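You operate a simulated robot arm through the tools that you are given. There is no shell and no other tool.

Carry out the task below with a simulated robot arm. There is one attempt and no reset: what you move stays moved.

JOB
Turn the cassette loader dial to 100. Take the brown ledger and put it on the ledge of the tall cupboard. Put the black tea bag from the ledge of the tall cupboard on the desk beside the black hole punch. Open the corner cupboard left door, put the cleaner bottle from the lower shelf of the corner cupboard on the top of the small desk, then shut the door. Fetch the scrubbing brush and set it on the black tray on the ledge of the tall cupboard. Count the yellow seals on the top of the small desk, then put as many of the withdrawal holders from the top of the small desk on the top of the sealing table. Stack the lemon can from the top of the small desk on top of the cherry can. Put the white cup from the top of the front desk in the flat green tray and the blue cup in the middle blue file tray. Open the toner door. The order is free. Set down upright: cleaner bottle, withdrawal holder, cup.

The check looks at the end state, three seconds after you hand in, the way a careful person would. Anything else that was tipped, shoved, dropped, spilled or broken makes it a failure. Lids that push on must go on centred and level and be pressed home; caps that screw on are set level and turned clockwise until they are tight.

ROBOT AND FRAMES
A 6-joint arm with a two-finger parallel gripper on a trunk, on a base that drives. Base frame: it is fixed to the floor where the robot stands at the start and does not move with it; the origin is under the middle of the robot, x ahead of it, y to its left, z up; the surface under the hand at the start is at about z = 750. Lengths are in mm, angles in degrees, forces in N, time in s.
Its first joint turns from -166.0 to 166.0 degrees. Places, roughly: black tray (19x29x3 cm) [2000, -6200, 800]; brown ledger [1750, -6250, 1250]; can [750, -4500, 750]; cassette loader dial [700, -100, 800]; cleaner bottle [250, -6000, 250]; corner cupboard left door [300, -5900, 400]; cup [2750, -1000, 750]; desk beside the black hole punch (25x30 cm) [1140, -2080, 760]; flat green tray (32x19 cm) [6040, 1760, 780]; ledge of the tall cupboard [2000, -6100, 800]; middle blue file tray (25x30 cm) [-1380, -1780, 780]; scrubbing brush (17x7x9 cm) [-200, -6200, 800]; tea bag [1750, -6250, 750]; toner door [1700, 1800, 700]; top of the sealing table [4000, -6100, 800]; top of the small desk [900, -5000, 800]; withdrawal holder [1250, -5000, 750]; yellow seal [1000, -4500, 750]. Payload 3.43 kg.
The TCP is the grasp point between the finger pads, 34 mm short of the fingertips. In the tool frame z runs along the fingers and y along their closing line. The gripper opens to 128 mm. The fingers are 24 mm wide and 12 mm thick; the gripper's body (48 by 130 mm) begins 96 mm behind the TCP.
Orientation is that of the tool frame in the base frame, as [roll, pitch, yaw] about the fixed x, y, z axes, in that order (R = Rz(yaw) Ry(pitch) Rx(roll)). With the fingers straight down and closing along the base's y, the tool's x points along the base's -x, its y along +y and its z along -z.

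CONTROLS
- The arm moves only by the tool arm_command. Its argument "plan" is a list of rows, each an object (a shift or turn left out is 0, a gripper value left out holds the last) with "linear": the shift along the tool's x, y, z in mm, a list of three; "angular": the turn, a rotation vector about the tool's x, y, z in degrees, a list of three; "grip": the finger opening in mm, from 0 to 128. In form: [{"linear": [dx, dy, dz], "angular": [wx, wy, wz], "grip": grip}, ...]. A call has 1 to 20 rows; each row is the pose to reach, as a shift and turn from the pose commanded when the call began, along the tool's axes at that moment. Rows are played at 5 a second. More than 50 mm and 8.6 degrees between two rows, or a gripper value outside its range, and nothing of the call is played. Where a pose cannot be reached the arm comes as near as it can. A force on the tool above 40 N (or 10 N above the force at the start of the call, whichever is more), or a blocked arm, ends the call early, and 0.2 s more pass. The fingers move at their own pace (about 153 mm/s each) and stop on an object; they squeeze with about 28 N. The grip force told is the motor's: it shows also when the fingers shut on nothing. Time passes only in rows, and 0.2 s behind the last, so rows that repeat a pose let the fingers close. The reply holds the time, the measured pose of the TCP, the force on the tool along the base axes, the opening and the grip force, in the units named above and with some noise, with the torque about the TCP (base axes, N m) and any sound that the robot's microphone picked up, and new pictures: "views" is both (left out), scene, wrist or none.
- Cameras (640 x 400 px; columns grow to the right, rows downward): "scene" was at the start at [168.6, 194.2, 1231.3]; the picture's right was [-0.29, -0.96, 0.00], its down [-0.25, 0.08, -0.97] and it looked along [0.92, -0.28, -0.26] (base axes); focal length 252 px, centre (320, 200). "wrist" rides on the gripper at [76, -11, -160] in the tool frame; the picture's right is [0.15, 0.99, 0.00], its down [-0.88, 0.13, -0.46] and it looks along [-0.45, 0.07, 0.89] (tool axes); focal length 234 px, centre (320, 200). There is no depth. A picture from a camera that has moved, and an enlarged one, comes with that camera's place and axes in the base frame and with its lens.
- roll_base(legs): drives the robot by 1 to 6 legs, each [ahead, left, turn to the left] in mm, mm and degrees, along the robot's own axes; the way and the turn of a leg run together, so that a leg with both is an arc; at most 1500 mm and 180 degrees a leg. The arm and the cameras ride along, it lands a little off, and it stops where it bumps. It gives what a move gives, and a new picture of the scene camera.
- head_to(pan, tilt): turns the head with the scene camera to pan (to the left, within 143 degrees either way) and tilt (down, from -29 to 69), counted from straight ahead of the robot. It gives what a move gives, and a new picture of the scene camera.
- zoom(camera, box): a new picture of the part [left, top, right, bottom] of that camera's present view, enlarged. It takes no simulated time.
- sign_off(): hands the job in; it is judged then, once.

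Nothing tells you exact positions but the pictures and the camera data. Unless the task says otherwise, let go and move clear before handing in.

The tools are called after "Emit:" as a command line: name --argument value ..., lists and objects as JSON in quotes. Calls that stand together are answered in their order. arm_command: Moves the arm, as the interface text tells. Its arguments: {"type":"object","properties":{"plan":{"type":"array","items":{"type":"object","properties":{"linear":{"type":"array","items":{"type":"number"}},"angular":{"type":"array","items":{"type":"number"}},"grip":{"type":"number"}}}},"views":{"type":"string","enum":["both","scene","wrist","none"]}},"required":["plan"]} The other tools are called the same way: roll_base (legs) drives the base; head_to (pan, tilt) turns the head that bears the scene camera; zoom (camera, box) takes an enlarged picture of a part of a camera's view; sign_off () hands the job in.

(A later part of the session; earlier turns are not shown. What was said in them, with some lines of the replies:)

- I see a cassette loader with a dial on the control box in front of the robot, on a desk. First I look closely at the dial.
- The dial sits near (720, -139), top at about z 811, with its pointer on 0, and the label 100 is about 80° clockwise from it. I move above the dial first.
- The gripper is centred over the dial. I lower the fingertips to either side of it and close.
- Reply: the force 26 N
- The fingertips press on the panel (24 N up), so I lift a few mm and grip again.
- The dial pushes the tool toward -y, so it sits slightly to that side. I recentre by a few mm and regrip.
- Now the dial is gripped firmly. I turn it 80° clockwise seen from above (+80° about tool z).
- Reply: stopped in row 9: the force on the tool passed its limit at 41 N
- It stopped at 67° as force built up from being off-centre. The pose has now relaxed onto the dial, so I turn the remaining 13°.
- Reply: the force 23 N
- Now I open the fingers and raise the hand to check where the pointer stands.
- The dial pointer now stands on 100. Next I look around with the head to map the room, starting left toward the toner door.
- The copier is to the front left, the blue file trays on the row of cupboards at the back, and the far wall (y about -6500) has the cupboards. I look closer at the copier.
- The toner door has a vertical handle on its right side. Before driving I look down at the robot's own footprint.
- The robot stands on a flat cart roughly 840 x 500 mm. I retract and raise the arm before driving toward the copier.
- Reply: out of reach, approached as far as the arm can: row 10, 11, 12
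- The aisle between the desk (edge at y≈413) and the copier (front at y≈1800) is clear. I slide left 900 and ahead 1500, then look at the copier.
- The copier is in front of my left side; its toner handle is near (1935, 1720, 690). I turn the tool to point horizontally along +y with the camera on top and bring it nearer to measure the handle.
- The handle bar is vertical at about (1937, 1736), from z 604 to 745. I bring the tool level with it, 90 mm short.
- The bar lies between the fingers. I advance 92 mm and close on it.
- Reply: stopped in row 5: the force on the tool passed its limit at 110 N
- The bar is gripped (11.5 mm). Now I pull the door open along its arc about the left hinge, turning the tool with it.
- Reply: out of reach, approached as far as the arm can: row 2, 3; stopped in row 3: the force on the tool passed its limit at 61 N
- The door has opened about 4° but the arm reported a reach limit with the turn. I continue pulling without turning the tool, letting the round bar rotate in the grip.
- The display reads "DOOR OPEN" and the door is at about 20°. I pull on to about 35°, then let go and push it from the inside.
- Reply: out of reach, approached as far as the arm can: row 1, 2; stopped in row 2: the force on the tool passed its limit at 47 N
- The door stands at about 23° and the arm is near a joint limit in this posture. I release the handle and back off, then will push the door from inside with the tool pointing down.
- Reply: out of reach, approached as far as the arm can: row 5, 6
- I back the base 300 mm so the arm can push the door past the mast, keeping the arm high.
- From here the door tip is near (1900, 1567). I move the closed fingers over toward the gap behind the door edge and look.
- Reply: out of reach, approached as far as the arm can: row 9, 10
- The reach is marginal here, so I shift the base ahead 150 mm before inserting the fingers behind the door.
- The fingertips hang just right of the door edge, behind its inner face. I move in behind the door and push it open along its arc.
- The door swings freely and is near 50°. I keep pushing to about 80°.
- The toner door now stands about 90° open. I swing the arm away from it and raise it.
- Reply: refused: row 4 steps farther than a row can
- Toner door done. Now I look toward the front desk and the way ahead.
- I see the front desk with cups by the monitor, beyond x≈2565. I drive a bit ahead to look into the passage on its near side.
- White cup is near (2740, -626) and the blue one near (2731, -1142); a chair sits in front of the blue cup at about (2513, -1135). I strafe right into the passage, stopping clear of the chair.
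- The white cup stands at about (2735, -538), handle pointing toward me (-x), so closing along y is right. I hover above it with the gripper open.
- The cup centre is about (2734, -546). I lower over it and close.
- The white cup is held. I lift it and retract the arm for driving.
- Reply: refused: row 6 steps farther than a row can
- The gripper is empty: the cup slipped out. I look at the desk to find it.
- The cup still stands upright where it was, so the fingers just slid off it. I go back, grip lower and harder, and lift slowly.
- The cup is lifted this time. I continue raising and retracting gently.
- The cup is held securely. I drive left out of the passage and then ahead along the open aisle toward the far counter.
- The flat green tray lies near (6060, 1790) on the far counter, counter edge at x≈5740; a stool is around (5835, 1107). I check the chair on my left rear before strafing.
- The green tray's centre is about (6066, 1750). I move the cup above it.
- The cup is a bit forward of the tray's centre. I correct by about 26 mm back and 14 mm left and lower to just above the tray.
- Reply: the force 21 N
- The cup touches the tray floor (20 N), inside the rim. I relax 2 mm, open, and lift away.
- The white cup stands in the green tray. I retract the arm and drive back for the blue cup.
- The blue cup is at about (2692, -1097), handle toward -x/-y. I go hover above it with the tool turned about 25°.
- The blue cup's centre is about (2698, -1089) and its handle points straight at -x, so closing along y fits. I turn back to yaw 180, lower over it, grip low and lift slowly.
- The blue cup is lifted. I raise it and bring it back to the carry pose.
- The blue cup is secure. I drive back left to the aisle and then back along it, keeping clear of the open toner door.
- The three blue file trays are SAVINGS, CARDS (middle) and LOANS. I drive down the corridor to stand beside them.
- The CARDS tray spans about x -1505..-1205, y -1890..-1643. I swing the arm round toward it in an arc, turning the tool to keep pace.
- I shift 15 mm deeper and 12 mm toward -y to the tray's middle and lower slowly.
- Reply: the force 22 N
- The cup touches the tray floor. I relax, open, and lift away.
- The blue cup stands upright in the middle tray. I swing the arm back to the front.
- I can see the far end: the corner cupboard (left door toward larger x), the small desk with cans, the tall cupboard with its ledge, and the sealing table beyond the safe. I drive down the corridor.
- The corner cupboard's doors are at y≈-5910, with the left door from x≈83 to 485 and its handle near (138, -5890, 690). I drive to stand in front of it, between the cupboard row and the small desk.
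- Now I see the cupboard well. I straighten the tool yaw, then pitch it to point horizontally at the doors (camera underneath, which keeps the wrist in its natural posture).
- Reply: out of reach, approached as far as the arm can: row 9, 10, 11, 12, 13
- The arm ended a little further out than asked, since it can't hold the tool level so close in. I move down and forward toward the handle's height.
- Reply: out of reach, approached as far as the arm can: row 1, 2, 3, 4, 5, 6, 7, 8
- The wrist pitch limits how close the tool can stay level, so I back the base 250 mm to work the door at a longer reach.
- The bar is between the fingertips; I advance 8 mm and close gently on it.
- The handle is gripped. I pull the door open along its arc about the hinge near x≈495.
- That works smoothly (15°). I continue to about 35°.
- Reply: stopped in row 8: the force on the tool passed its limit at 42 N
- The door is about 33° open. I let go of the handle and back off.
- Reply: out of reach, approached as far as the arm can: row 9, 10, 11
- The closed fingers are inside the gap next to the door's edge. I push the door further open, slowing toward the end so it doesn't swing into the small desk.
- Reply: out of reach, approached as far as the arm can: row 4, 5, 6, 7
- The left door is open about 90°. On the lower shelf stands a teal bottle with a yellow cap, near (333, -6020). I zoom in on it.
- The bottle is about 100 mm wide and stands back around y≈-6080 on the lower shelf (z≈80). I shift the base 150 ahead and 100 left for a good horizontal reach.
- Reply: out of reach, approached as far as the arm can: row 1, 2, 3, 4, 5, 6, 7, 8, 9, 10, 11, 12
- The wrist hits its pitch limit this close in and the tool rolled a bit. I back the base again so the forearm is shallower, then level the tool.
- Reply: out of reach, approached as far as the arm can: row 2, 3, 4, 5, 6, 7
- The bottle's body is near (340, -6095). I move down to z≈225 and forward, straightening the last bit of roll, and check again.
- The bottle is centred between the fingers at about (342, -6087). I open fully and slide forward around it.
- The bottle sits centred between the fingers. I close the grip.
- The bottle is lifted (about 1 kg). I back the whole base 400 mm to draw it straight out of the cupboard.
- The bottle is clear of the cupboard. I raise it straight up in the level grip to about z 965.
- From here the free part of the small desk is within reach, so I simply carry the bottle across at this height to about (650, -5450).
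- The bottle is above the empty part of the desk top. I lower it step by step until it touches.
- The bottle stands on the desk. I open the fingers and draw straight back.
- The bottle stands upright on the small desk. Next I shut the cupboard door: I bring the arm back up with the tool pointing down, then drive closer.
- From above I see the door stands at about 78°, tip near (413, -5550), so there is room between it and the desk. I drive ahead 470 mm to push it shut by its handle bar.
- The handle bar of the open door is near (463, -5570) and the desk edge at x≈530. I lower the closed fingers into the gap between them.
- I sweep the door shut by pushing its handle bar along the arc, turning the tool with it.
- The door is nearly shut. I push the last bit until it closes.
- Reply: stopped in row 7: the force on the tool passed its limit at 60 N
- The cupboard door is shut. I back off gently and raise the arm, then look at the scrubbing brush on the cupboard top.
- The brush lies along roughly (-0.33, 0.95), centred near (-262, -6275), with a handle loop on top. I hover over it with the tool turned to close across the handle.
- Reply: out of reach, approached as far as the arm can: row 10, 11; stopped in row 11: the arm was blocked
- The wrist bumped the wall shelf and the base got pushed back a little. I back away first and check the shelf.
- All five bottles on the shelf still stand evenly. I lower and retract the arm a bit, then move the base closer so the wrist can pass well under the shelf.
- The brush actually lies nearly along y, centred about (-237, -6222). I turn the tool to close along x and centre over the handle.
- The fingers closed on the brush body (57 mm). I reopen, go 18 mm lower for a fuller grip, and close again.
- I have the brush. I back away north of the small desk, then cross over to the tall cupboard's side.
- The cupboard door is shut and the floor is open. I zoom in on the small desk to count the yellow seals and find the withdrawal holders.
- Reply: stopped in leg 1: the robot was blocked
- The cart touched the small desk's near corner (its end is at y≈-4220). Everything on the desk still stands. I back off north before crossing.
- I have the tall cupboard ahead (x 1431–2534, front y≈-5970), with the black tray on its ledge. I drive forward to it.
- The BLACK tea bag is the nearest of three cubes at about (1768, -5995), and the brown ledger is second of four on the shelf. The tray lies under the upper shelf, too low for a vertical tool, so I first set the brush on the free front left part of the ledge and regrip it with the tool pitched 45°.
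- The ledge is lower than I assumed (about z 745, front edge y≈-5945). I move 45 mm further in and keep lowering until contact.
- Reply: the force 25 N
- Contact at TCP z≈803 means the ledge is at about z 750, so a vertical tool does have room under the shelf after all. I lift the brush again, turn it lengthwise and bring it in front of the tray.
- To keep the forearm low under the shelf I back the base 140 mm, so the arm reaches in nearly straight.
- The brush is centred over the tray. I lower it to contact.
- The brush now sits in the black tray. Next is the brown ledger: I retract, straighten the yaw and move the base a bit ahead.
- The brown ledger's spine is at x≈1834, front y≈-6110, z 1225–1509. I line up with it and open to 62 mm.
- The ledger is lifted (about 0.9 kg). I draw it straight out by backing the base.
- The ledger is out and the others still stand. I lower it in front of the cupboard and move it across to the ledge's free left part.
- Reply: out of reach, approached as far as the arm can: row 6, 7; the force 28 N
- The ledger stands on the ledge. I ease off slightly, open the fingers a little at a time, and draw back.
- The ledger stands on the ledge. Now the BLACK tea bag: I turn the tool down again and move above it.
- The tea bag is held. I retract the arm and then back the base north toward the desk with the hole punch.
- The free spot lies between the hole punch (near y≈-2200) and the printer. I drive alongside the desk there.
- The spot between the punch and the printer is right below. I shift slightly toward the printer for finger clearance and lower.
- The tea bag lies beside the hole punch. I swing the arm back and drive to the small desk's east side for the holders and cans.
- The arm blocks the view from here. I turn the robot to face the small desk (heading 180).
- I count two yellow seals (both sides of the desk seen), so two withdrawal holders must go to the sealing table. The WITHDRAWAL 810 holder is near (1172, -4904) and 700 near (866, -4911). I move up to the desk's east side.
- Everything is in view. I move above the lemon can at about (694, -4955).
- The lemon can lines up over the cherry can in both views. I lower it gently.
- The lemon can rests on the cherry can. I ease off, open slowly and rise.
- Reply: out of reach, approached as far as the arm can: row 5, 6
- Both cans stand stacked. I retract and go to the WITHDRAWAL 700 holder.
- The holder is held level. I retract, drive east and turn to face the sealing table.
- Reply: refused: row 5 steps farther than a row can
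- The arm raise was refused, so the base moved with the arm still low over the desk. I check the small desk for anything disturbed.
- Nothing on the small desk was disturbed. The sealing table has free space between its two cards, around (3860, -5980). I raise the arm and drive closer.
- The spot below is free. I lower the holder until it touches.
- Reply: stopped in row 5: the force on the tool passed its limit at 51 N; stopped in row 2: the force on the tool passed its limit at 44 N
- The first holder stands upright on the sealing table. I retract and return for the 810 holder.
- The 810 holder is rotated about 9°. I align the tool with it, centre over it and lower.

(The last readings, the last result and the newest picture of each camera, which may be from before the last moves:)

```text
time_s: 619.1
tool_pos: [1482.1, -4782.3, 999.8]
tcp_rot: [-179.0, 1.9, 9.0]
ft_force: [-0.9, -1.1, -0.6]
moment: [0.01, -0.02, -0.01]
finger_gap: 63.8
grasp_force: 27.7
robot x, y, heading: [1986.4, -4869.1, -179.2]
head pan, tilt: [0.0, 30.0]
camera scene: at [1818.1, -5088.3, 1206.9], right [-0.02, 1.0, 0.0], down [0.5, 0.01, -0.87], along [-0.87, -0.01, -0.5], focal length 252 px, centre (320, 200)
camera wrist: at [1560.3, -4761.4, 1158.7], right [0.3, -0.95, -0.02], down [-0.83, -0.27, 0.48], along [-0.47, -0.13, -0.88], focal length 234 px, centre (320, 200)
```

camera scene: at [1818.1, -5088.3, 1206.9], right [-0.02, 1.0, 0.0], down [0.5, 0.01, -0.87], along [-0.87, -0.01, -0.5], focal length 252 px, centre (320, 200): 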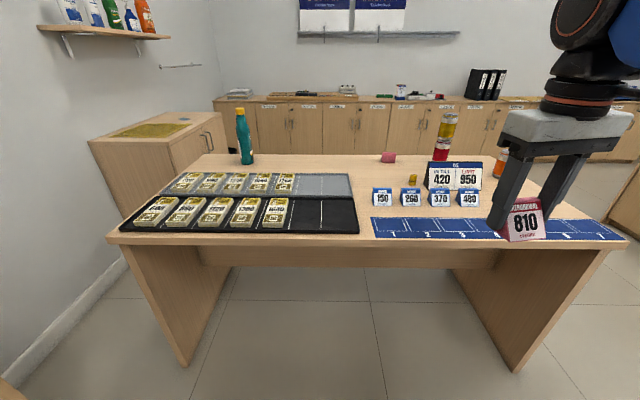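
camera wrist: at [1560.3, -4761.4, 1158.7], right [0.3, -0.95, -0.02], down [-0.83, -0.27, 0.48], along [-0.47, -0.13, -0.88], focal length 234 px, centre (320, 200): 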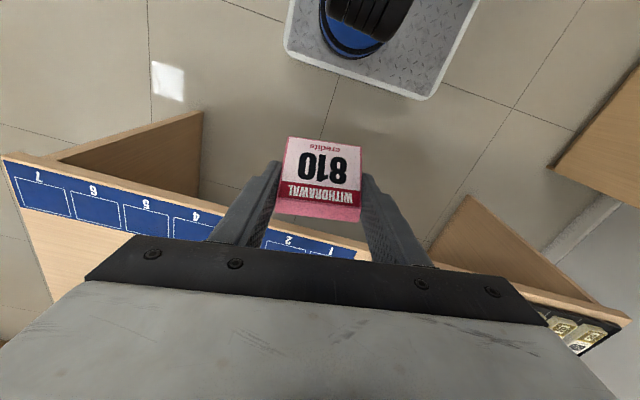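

Emit:
roll_base --legs '[[-1400, 0, 0], [-560, 0, 0], [0, 0, 89.5], [170, 0, 0]]'

Emit:
head_to --pan 0 --tilt 25

```text
time_s: 633.9
tool_pos: [3871.6, -5522.6, 1000.5]
tcp_rot: [-179.0, 1.9, 97.0]
ft_force: [0.2, -0.2, -0.8]
moment: [-0.01, -0.01, 0.01]
finger_gap: 63.5
grasp_force: 28.0
robot x, y, heading: [3973.1, -5019.9, -90.8]
head pan, tilt: [0.0, 30.0]
camera scene: at [4187.7, -5193.4, 1206.9], right [-1.0, 0.02, 0.0], down [0.01, 0.5, -0.87], along [-0.01, -0.87, -0.5], focal length 252 px, centre (320, 200)
```

scene: 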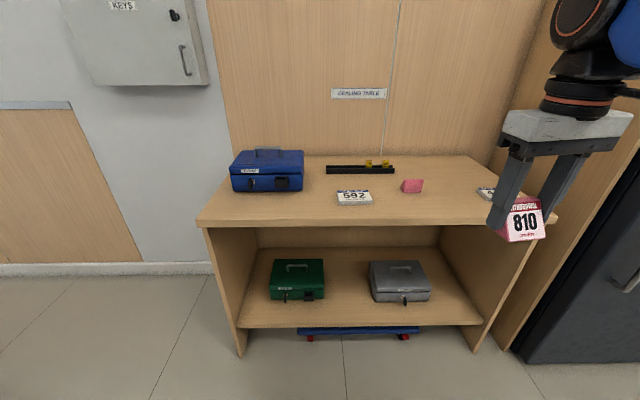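

```text
time_s: 634.5
tool_pos: [3871.7, -5521.1, 1001.5]
tcp_rot: [-179.1, 1.9, 97.1]
ft_force: [-0.8, -0.3, -1.0]
moment: [-0.04, -0.03, -0.04]
finger_gap: 63.5
grasp_force: 28.1
robot x, y, heading: [3969.0, -5021.5, -90.9]
head pan, tilt: [0.0, 25.0]
camera scene: at [4187.7, -5195.1, 1214.9], right [-1.0, 0.02, 0.0], down [0.01, 0.42, -0.91], along [-0.01, -0.91, -0.42], focal length 252 px, centre (320, 200)
```

scene: 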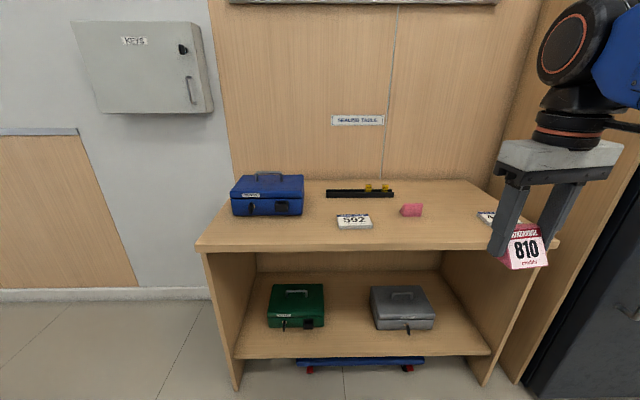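

Emit:
arm_command --plan '[{"linear": [-36, -18, 0]}, {"linear": [-73, -36, 0]}, {"linear": [-110, -55, 0]}, {"linear": [-147, -73, 0]}, {"linear": [-184, -92, 0]}, {"linear": [-221, -110, 5]}, {"linear": [-258, -129, 12]}, {"linear": [-295, -147, 22]}, {"linear": [-332, -166, 34]}, {"linear": [-369, -184, 46]}, {"linear": [-405, -202, 58]}, {"linear": [-430, -216, 68]}, {"linear": [-440, -221, 71]}, {"linear": [-440, -221, 71]}]' --views "both"

```text
time_s: 637.5
tool_pos: [3705.3, -5988.5, 949.2]
tcp_rot: [-179.1, 1.9, 96.9]
ft_force: [0.4, -0.2, -1.7]
moment: [0.04, -0.01, 0.02]
finger_gap: 63.3
grasp_force: 27.9
robot x, y, heading: [3971.6, -5021.7, -91.2]
head pan, tilt: [0.0, 25.0]
camera scene: at [4187.7, -5195.2, 1214.9], right [-1.0, 0.02, 0.0], down [0.01, 0.42, -0.91], along [-0.01, -0.91, -0.42], focal length 252 px, centre (320, 200)
camera wrist: at [3685.3, -5908.0, 1107.4], right [0.96, 0.27, -0.02], down [0.24, -0.84, 0.48], along [0.11, -0.47, -0.88], focal length 234 px, centre (320, 200)
```

scene: 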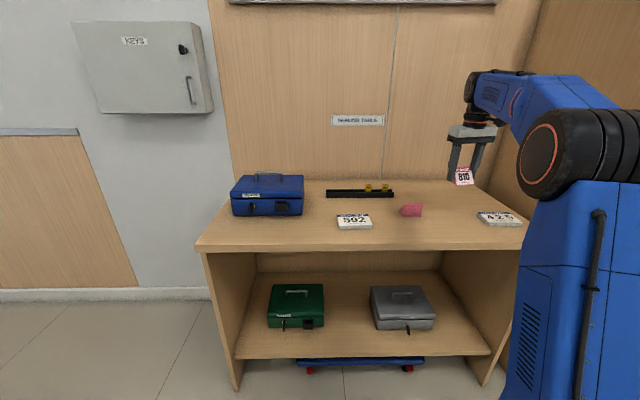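
wrist: 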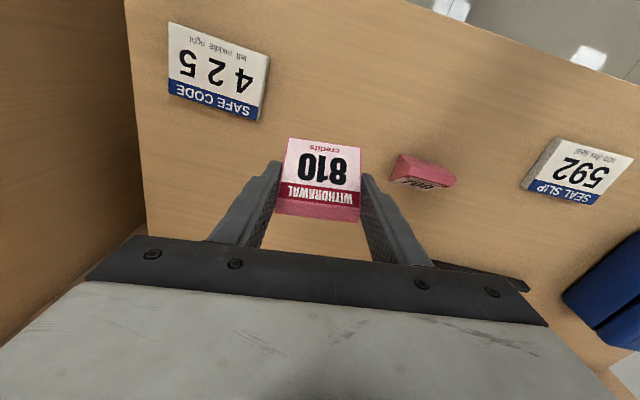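

Emit:
arm_command --plan '[{"linear": [0, 0, 40]}, {"linear": [0, 0, 80]}, {"linear": [0, 0, 105]}, {"linear": [0, 0, 120]}, {"linear": [0, 0, 125]}, {"linear": [0, 0, 125]}]' --views "none"

Emit:
arm_command --plan '[{"linear": [0, 0, 1.5]}, {"linear": [0, 0, 3]}, {"linear": [0, 0, 3]}]' --views "none"

```text
time_s: 638.9
tool_pos: [3701.1, -5990.6, 824.0]
tcp_rot: [-179.0, 1.8, 97.2]
ft_force: [-1.3, 0.7, -1.0]
moment: [-0.01, -0.01, 0.04]
finger_gap: 63.2
grasp_force: 28.3
robot x, y, heading: [3969.6, -5019.5, -91.1]
head pan, tilt: [0.0, 25.0]
```

```text
time_s: 639.7
tool_pos: [3701.7, -5992.9, 820.7]
tcp_rot: [-179.0, 1.9, 97.1]
ft_force: [-1.1, 0.2, 3.0]
moment: [0.07, -0.06, 0.03]
finger_gap: 63.3
grasp_force: 28.1
robot x, y, heading: [3969.7, -5018.0, -90.8]
head pan, tilt: [0.0, 25.0]
```

Emit:
arm_command --plan '[{"linear": [0, 0, 1]}, {"linear": [0, 0, 1.5]}, {"linear": [0, 0, 1.5]}]' --views "none"

Emit:
arm_command --plan '[{"linear": [0, 0, -0.5], "grip": 65}, {"linear": [0, 0, -0.5], "grip": 68}, {"linear": [0, 0, -0.5], "grip": 75}, {"linear": [0, 0, -0.5], "grip": 84}, {"linear": [0, 0, -0.5], "grip": 84}, {"linear": [0, 0, -15], "grip": 84}, {"linear": [0, 0, -45], "grip": 84}, {"linear": [0, 0, -90], "grip": 84}, {"linear": [0, 0, -135], "grip": 84}, {"linear": [0, 0, -170], "grip": 84}]' --views "both"

Emit:
zoom --camera "scene" --box '[370, 160, 540, 250]'

```text
time_s: 640.5
tool_pos: [3703.2, -5992.2, 820.3]
tcp_rot: [-179.0, 2.1, 97.1]
ft_force: [-5.9, -5.0, 23.6]
moment: [0.12, -0.48, -0.09]
finger_gap: 63.5
grasp_force: 27.7
robot x, y, heading: [3965.9, -5022.2, -90.7]
head pan, tilt: [0.0, 25.0]
```

```text
time_s: 642.7
tool_pos: [3704.3, -5985.4, 988.8]
tcp_rot: [-179.1, 2.0, 97.0]
ft_force: [0.1, 0.2, -0.2]
moment: [0.03, -0.03, 0.02]
finger_gap: 83.9
grasp_force: 0.0
robot x, y, heading: [3972.2, -5023.3, -90.8]
head pan, tilt: [0.0, 25.0]
camera scene: at [4187.6, -5195.2, 1214.9], right [-1.0, 0.02, 0.0], down [0.01, 0.42, -0.91], along [-0.01, -0.91, -0.42], focal length 252 px, centre (320, 200)
camera wrist: at [3685.1, -5906.4, 1146.7], right [0.96, 0.27, -0.02], down [0.24, -0.84, 0.48], along [0.11, -0.47, -0.88], focal length 234 px, centre (320, 200)
```

scene: 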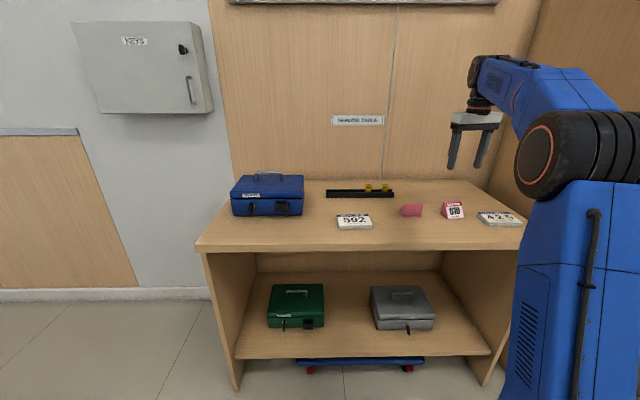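
wrist: 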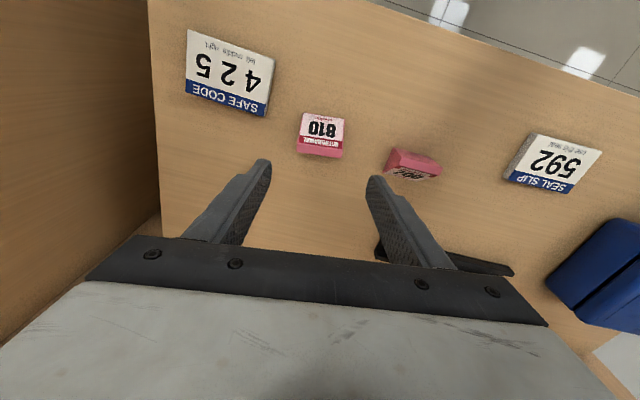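

```text
3.76 times, centred on (455, 205) of scene
camera zoom: at [4187.6, -5195.2, 1214.9], right [-1.0, 0.02, 0.0], down [0.01, 0.42, -0.91], along [-0.01, -0.91, -0.42], focal length 950 px, centre (-188, 181)
```

zoom: 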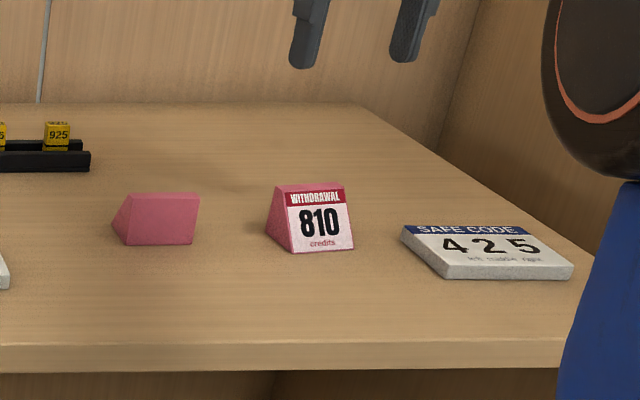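

Both holders stand upright on the sealing table. For a final check I retract the arm and drive back to where I can see the ledge, the corner cupboard and the small desk.

Emit:
arm_command --plan '[{"linear": [40, 5, -10]}, {"linear": [80, 10, -15]}, {"linear": [120, 20, -15]}, {"linear": [160, 30, -15]}, {"linear": [200, 40, -15]}, {"linear": [240, 50, -15]}, {"linear": [280, 60, -15]}, {"linear": [320, 70, -15]}, {"linear": [360, 80, -15]}, {"linear": [400, 90, -15]}, {"linear": [440, 100, -15]}, {"linear": [465, 110, -15]}]' --views "none"

Emit:
roll_base --legs '[[-600, 0, 0], [0, -1450, 0], [0, -350, 0]]'

Emit:
head_to --pan 0 --tilt 15

```text
time_s: 645.3
tool_pos: [3758.4, -5510.8, 987.8]
tcp_rot: [-179.0, 2.0, 97.0]
ft_force: [-0.6, -0.8, 0.9]
moment: [0.05, -0.02, 0.01]
finger_gap: 84.2
grasp_force: 0.1
robot x, y, heading: [3969.9, -5019.0, -90.9]
head pan, tilt: [0.0, 25.0]
```

```text
time_s: 657.3
tool_pos: [2003.3, -4919.2, 987.9]
tcp_rot: [-179.0, 1.9, 98.3]
ft_force: [-0.3, -0.5, -0.4]
moment: [0.01, -0.01, 0.03]
finger_gap: 83.9
grasp_force: 0.0
robot x, y, heading: [2201.2, -4425.5, -89.4]
head pan, tilt: [0.0, 25.0]
camera scene: at [2424.1, -4592.9, 1214.9], right [-1.0, -0.01, 0.0], down [0.0, 0.42, -0.91], along [0.01, -0.91, -0.42], focal length 252 px, centre (320, 200)
```

scene: 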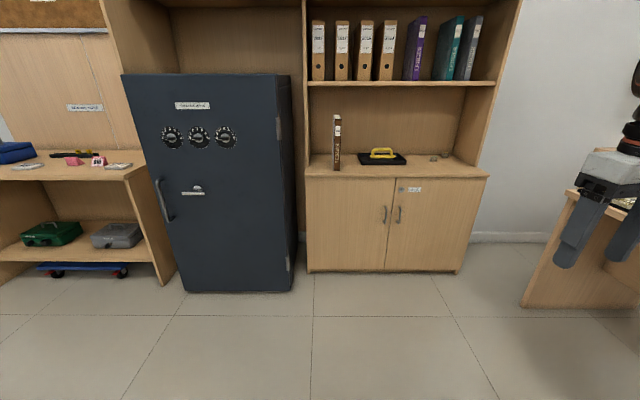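

```text
time_s: 658.0
tool_pos: [2001.8, -4919.7, 986.7]
tcp_rot: [-179.0, 1.9, 98.4]
ft_force: [-0.1, 0.0, -0.4]
moment: [0.0, 0.02, 0.04]
finger_gap: 84.2
grasp_force: 0.1
robot x, y, heading: [2204.3, -4425.0, -89.6]
head pan, tilt: [0.0, 15.0]
camera scene: at [2424.1, -4594.1, 1231.1], right [-1.0, -0.01, 0.0], down [0.0, 0.26, -0.97], along [0.01, -0.97, -0.26], focal length 252 px, centre (320, 200)
```

scene: 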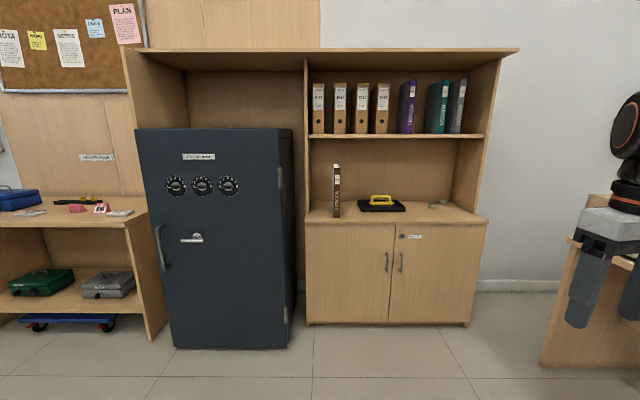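

Emit:
head_to --pan -68 --tilt 12

Emit:
arm_command --plan '[{"linear": [0, 40, 0], "grip": 60}, {"linear": [0, 85, 0]}, {"linear": [0, 130, 0]}, {"linear": [0, 175, 0]}, {"linear": [0, 220, 0]}, {"linear": [0, 265, 0]}, {"linear": [0, 310, 0]}, {"linear": [0, 350, 0]}]' --views "scene"

```text
time_s: 659.4
tool_pos: [2002.5, -4918.0, 986.8]
tcp_rot: [-179.1, 2.0, 98.5]
ft_force: [0.0, 0.3, 0.4]
moment: [0.01, 0.01, -0.04]
finger_gap: 84.0
grasp_force: 0.0
robot x, y, heading: [2201.9, -4425.0, -89.6]
head pan, tilt: [-68.0, 12.0]
camera scene: at [2337.3, -4536.3, 1236.0], right [-0.38, 0.92, 0.0], down [0.19, 0.08, -0.98], along [-0.9, -0.37, -0.21], focal length 252 px, centre (320, 200)
```

scene: 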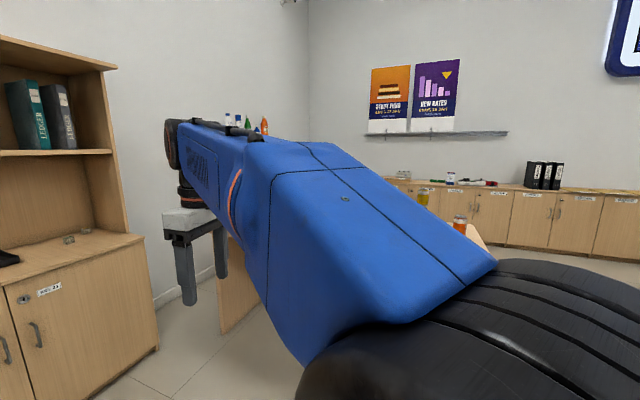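

```text
time_s: 661.2
tool_pos: [2349.2, -4870.1, 982.0]
tcp_rot: [-179.1, 2.1, 98.4]
ft_force: [-0.4, -0.3, -0.1]
moment: [0.02, 0.0, 0.0]
finger_gap: 60.1
grasp_force: 0.0
robot x, y, heading: [2200.9, -4421.1, -89.9]
head pan, tilt: [-68.0, 12.0]
camera scene: at [2337.0, -4536.2, 1236.0], right [-0.38, 0.92, 0.0], down [0.19, 0.08, -0.98], along [-0.9, -0.37, -0.21], focal length 252 px, centre (320, 200)
```

scene: 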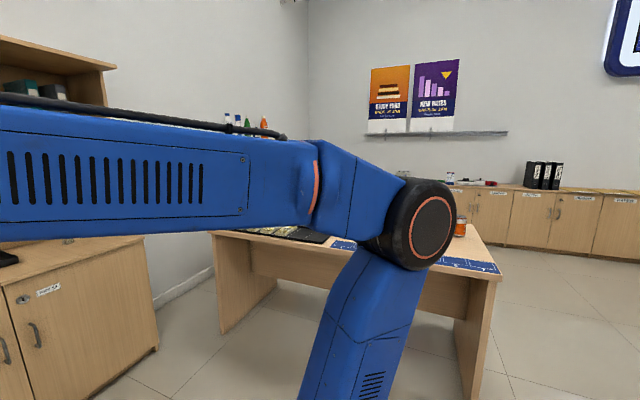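

Emit:
roll_base --legs '[[0, 0, -90]]'

Emit:
head_to --pan 22 --tilt 18

Emit:
zoom --camera "scene" --box '[120, 130, 440, 270]'

```text
time_s: 665.3
tool_pos: [1764.6, -4589.5, 982.5]
tcp_rot: [-179.0, 1.9, 11.0]
ft_force: [0.4, -0.9, 0.1]
moment: [0.02, 0.01, -0.04]
finger_gap: 59.9
grasp_force: 0.1
robot x, y, heading: [2203.5, -4424.4, -176.7]
head pan, tilt: [-68.0, 12.0]
camera scene: at [2095.2, -4561.6, 1236.0], right [0.91, 0.42, 0.0], down [0.09, -0.19, -0.98], along [-0.41, 0.89, -0.21], focal length 252 px, centre (320, 200)
```

scene: 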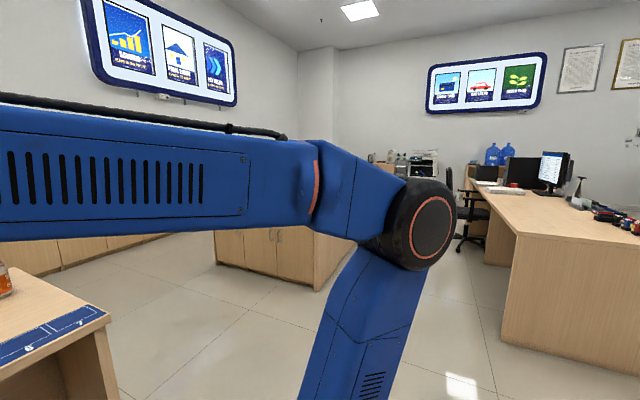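

```text
time_s: 667.0
tool_pos: [1763.6, -4589.5, 981.2]
tcp_rot: [-179.0, 1.8, 11.0]
ft_force: [0.4, -1.1, -0.2]
moment: [0.02, 0.02, -0.01]
finger_gap: 60.1
grasp_force: 0.1
robot x, y, heading: [2205.5, -4422.5, -176.8]
head pan, tilt: [22.0, 18.0]
camera scene: at [2050.1, -4685.5, 1226.2], right [-0.42, 0.91, 0.0], down [0.28, 0.13, -0.95], along [-0.86, -0.4, -0.31], focal length 252 px, centre (320, 200)
```

scene: 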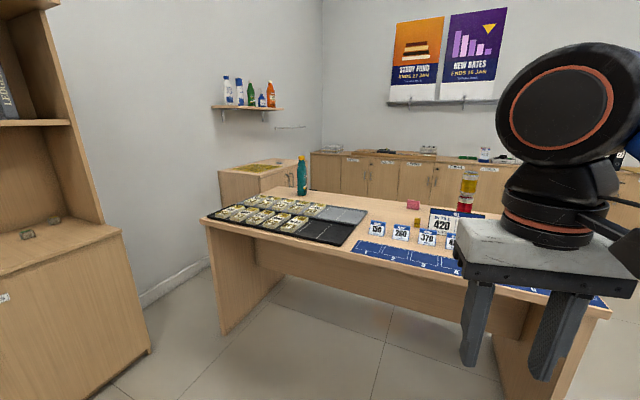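

```text
2.00 times, centred on (280, 200) of scene
camera zoom: at [2050.1, -4685.5, 1226.2], right [-0.42, 0.91, 0.0], down [0.28, 0.13, -0.95], along [-0.86, -0.4, -0.31], focal length 505 px, centre (400, 200)
```

zoom: 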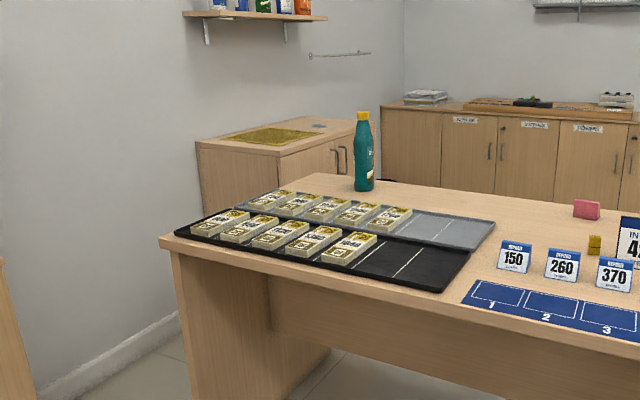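

All tasks check out: cans stacked, bottle upright, door shut, brush in the tray, ledger on the ledge, and two holders on the sealing table. I hand in.

Emit:
sign_off

```text
The job is handed in.
```

I finished every part of the job and handed it in. I looked again at the small desk, the ledge and the sealing table just before handing in. The dial, toner door, cups and tea bag I checked only when I did them.

- **Cassette loader dial:** turned to 100; the pointer lines up with the label to within about 3°.
- **Toner door:** open about 90°, and the copier display read "DOOR OPEN".
- **Cups:** the white cup is upright in the flat green tray, and the blue cup is upright in the middle (CARDS) blue file tray. The white cup slipped out of the gripper on the first lift but never left the desk, and the second lift worked.
- **Cleaner bottle:** upright on the small desk, and the corner cupboard's left door is shut.
- **Brown ledger:** standing upright on the ledge of the tall cupboard.
- **Scrubbing brush:** on its bristles in the black tray on the ledge.
- **Black tea bag:** on the desk between the black hole punch and the printer.
- **Withdrawal holders:** I counted two yellow seals on the small desk, so I put two holders (700 and 810) upright on the sealing table.
- **Cans:** the lemon can is standing on the cherry can.

Three things could count against the check:

- **Wall shelf:** while I reached for the brush, the arm hit the shelf above the corner cupboard and pushed the base back about 10 cm. All five bottles on the shelf stayed upright and evenly spaced.
- **Small desk:** the cart touched its near corner once. Nothing on it fell or moved that I could see.
- **Low arm:** I drove away from the small desk once with the arm only just above the items on it. I looked back afterwards and everything was still in place.
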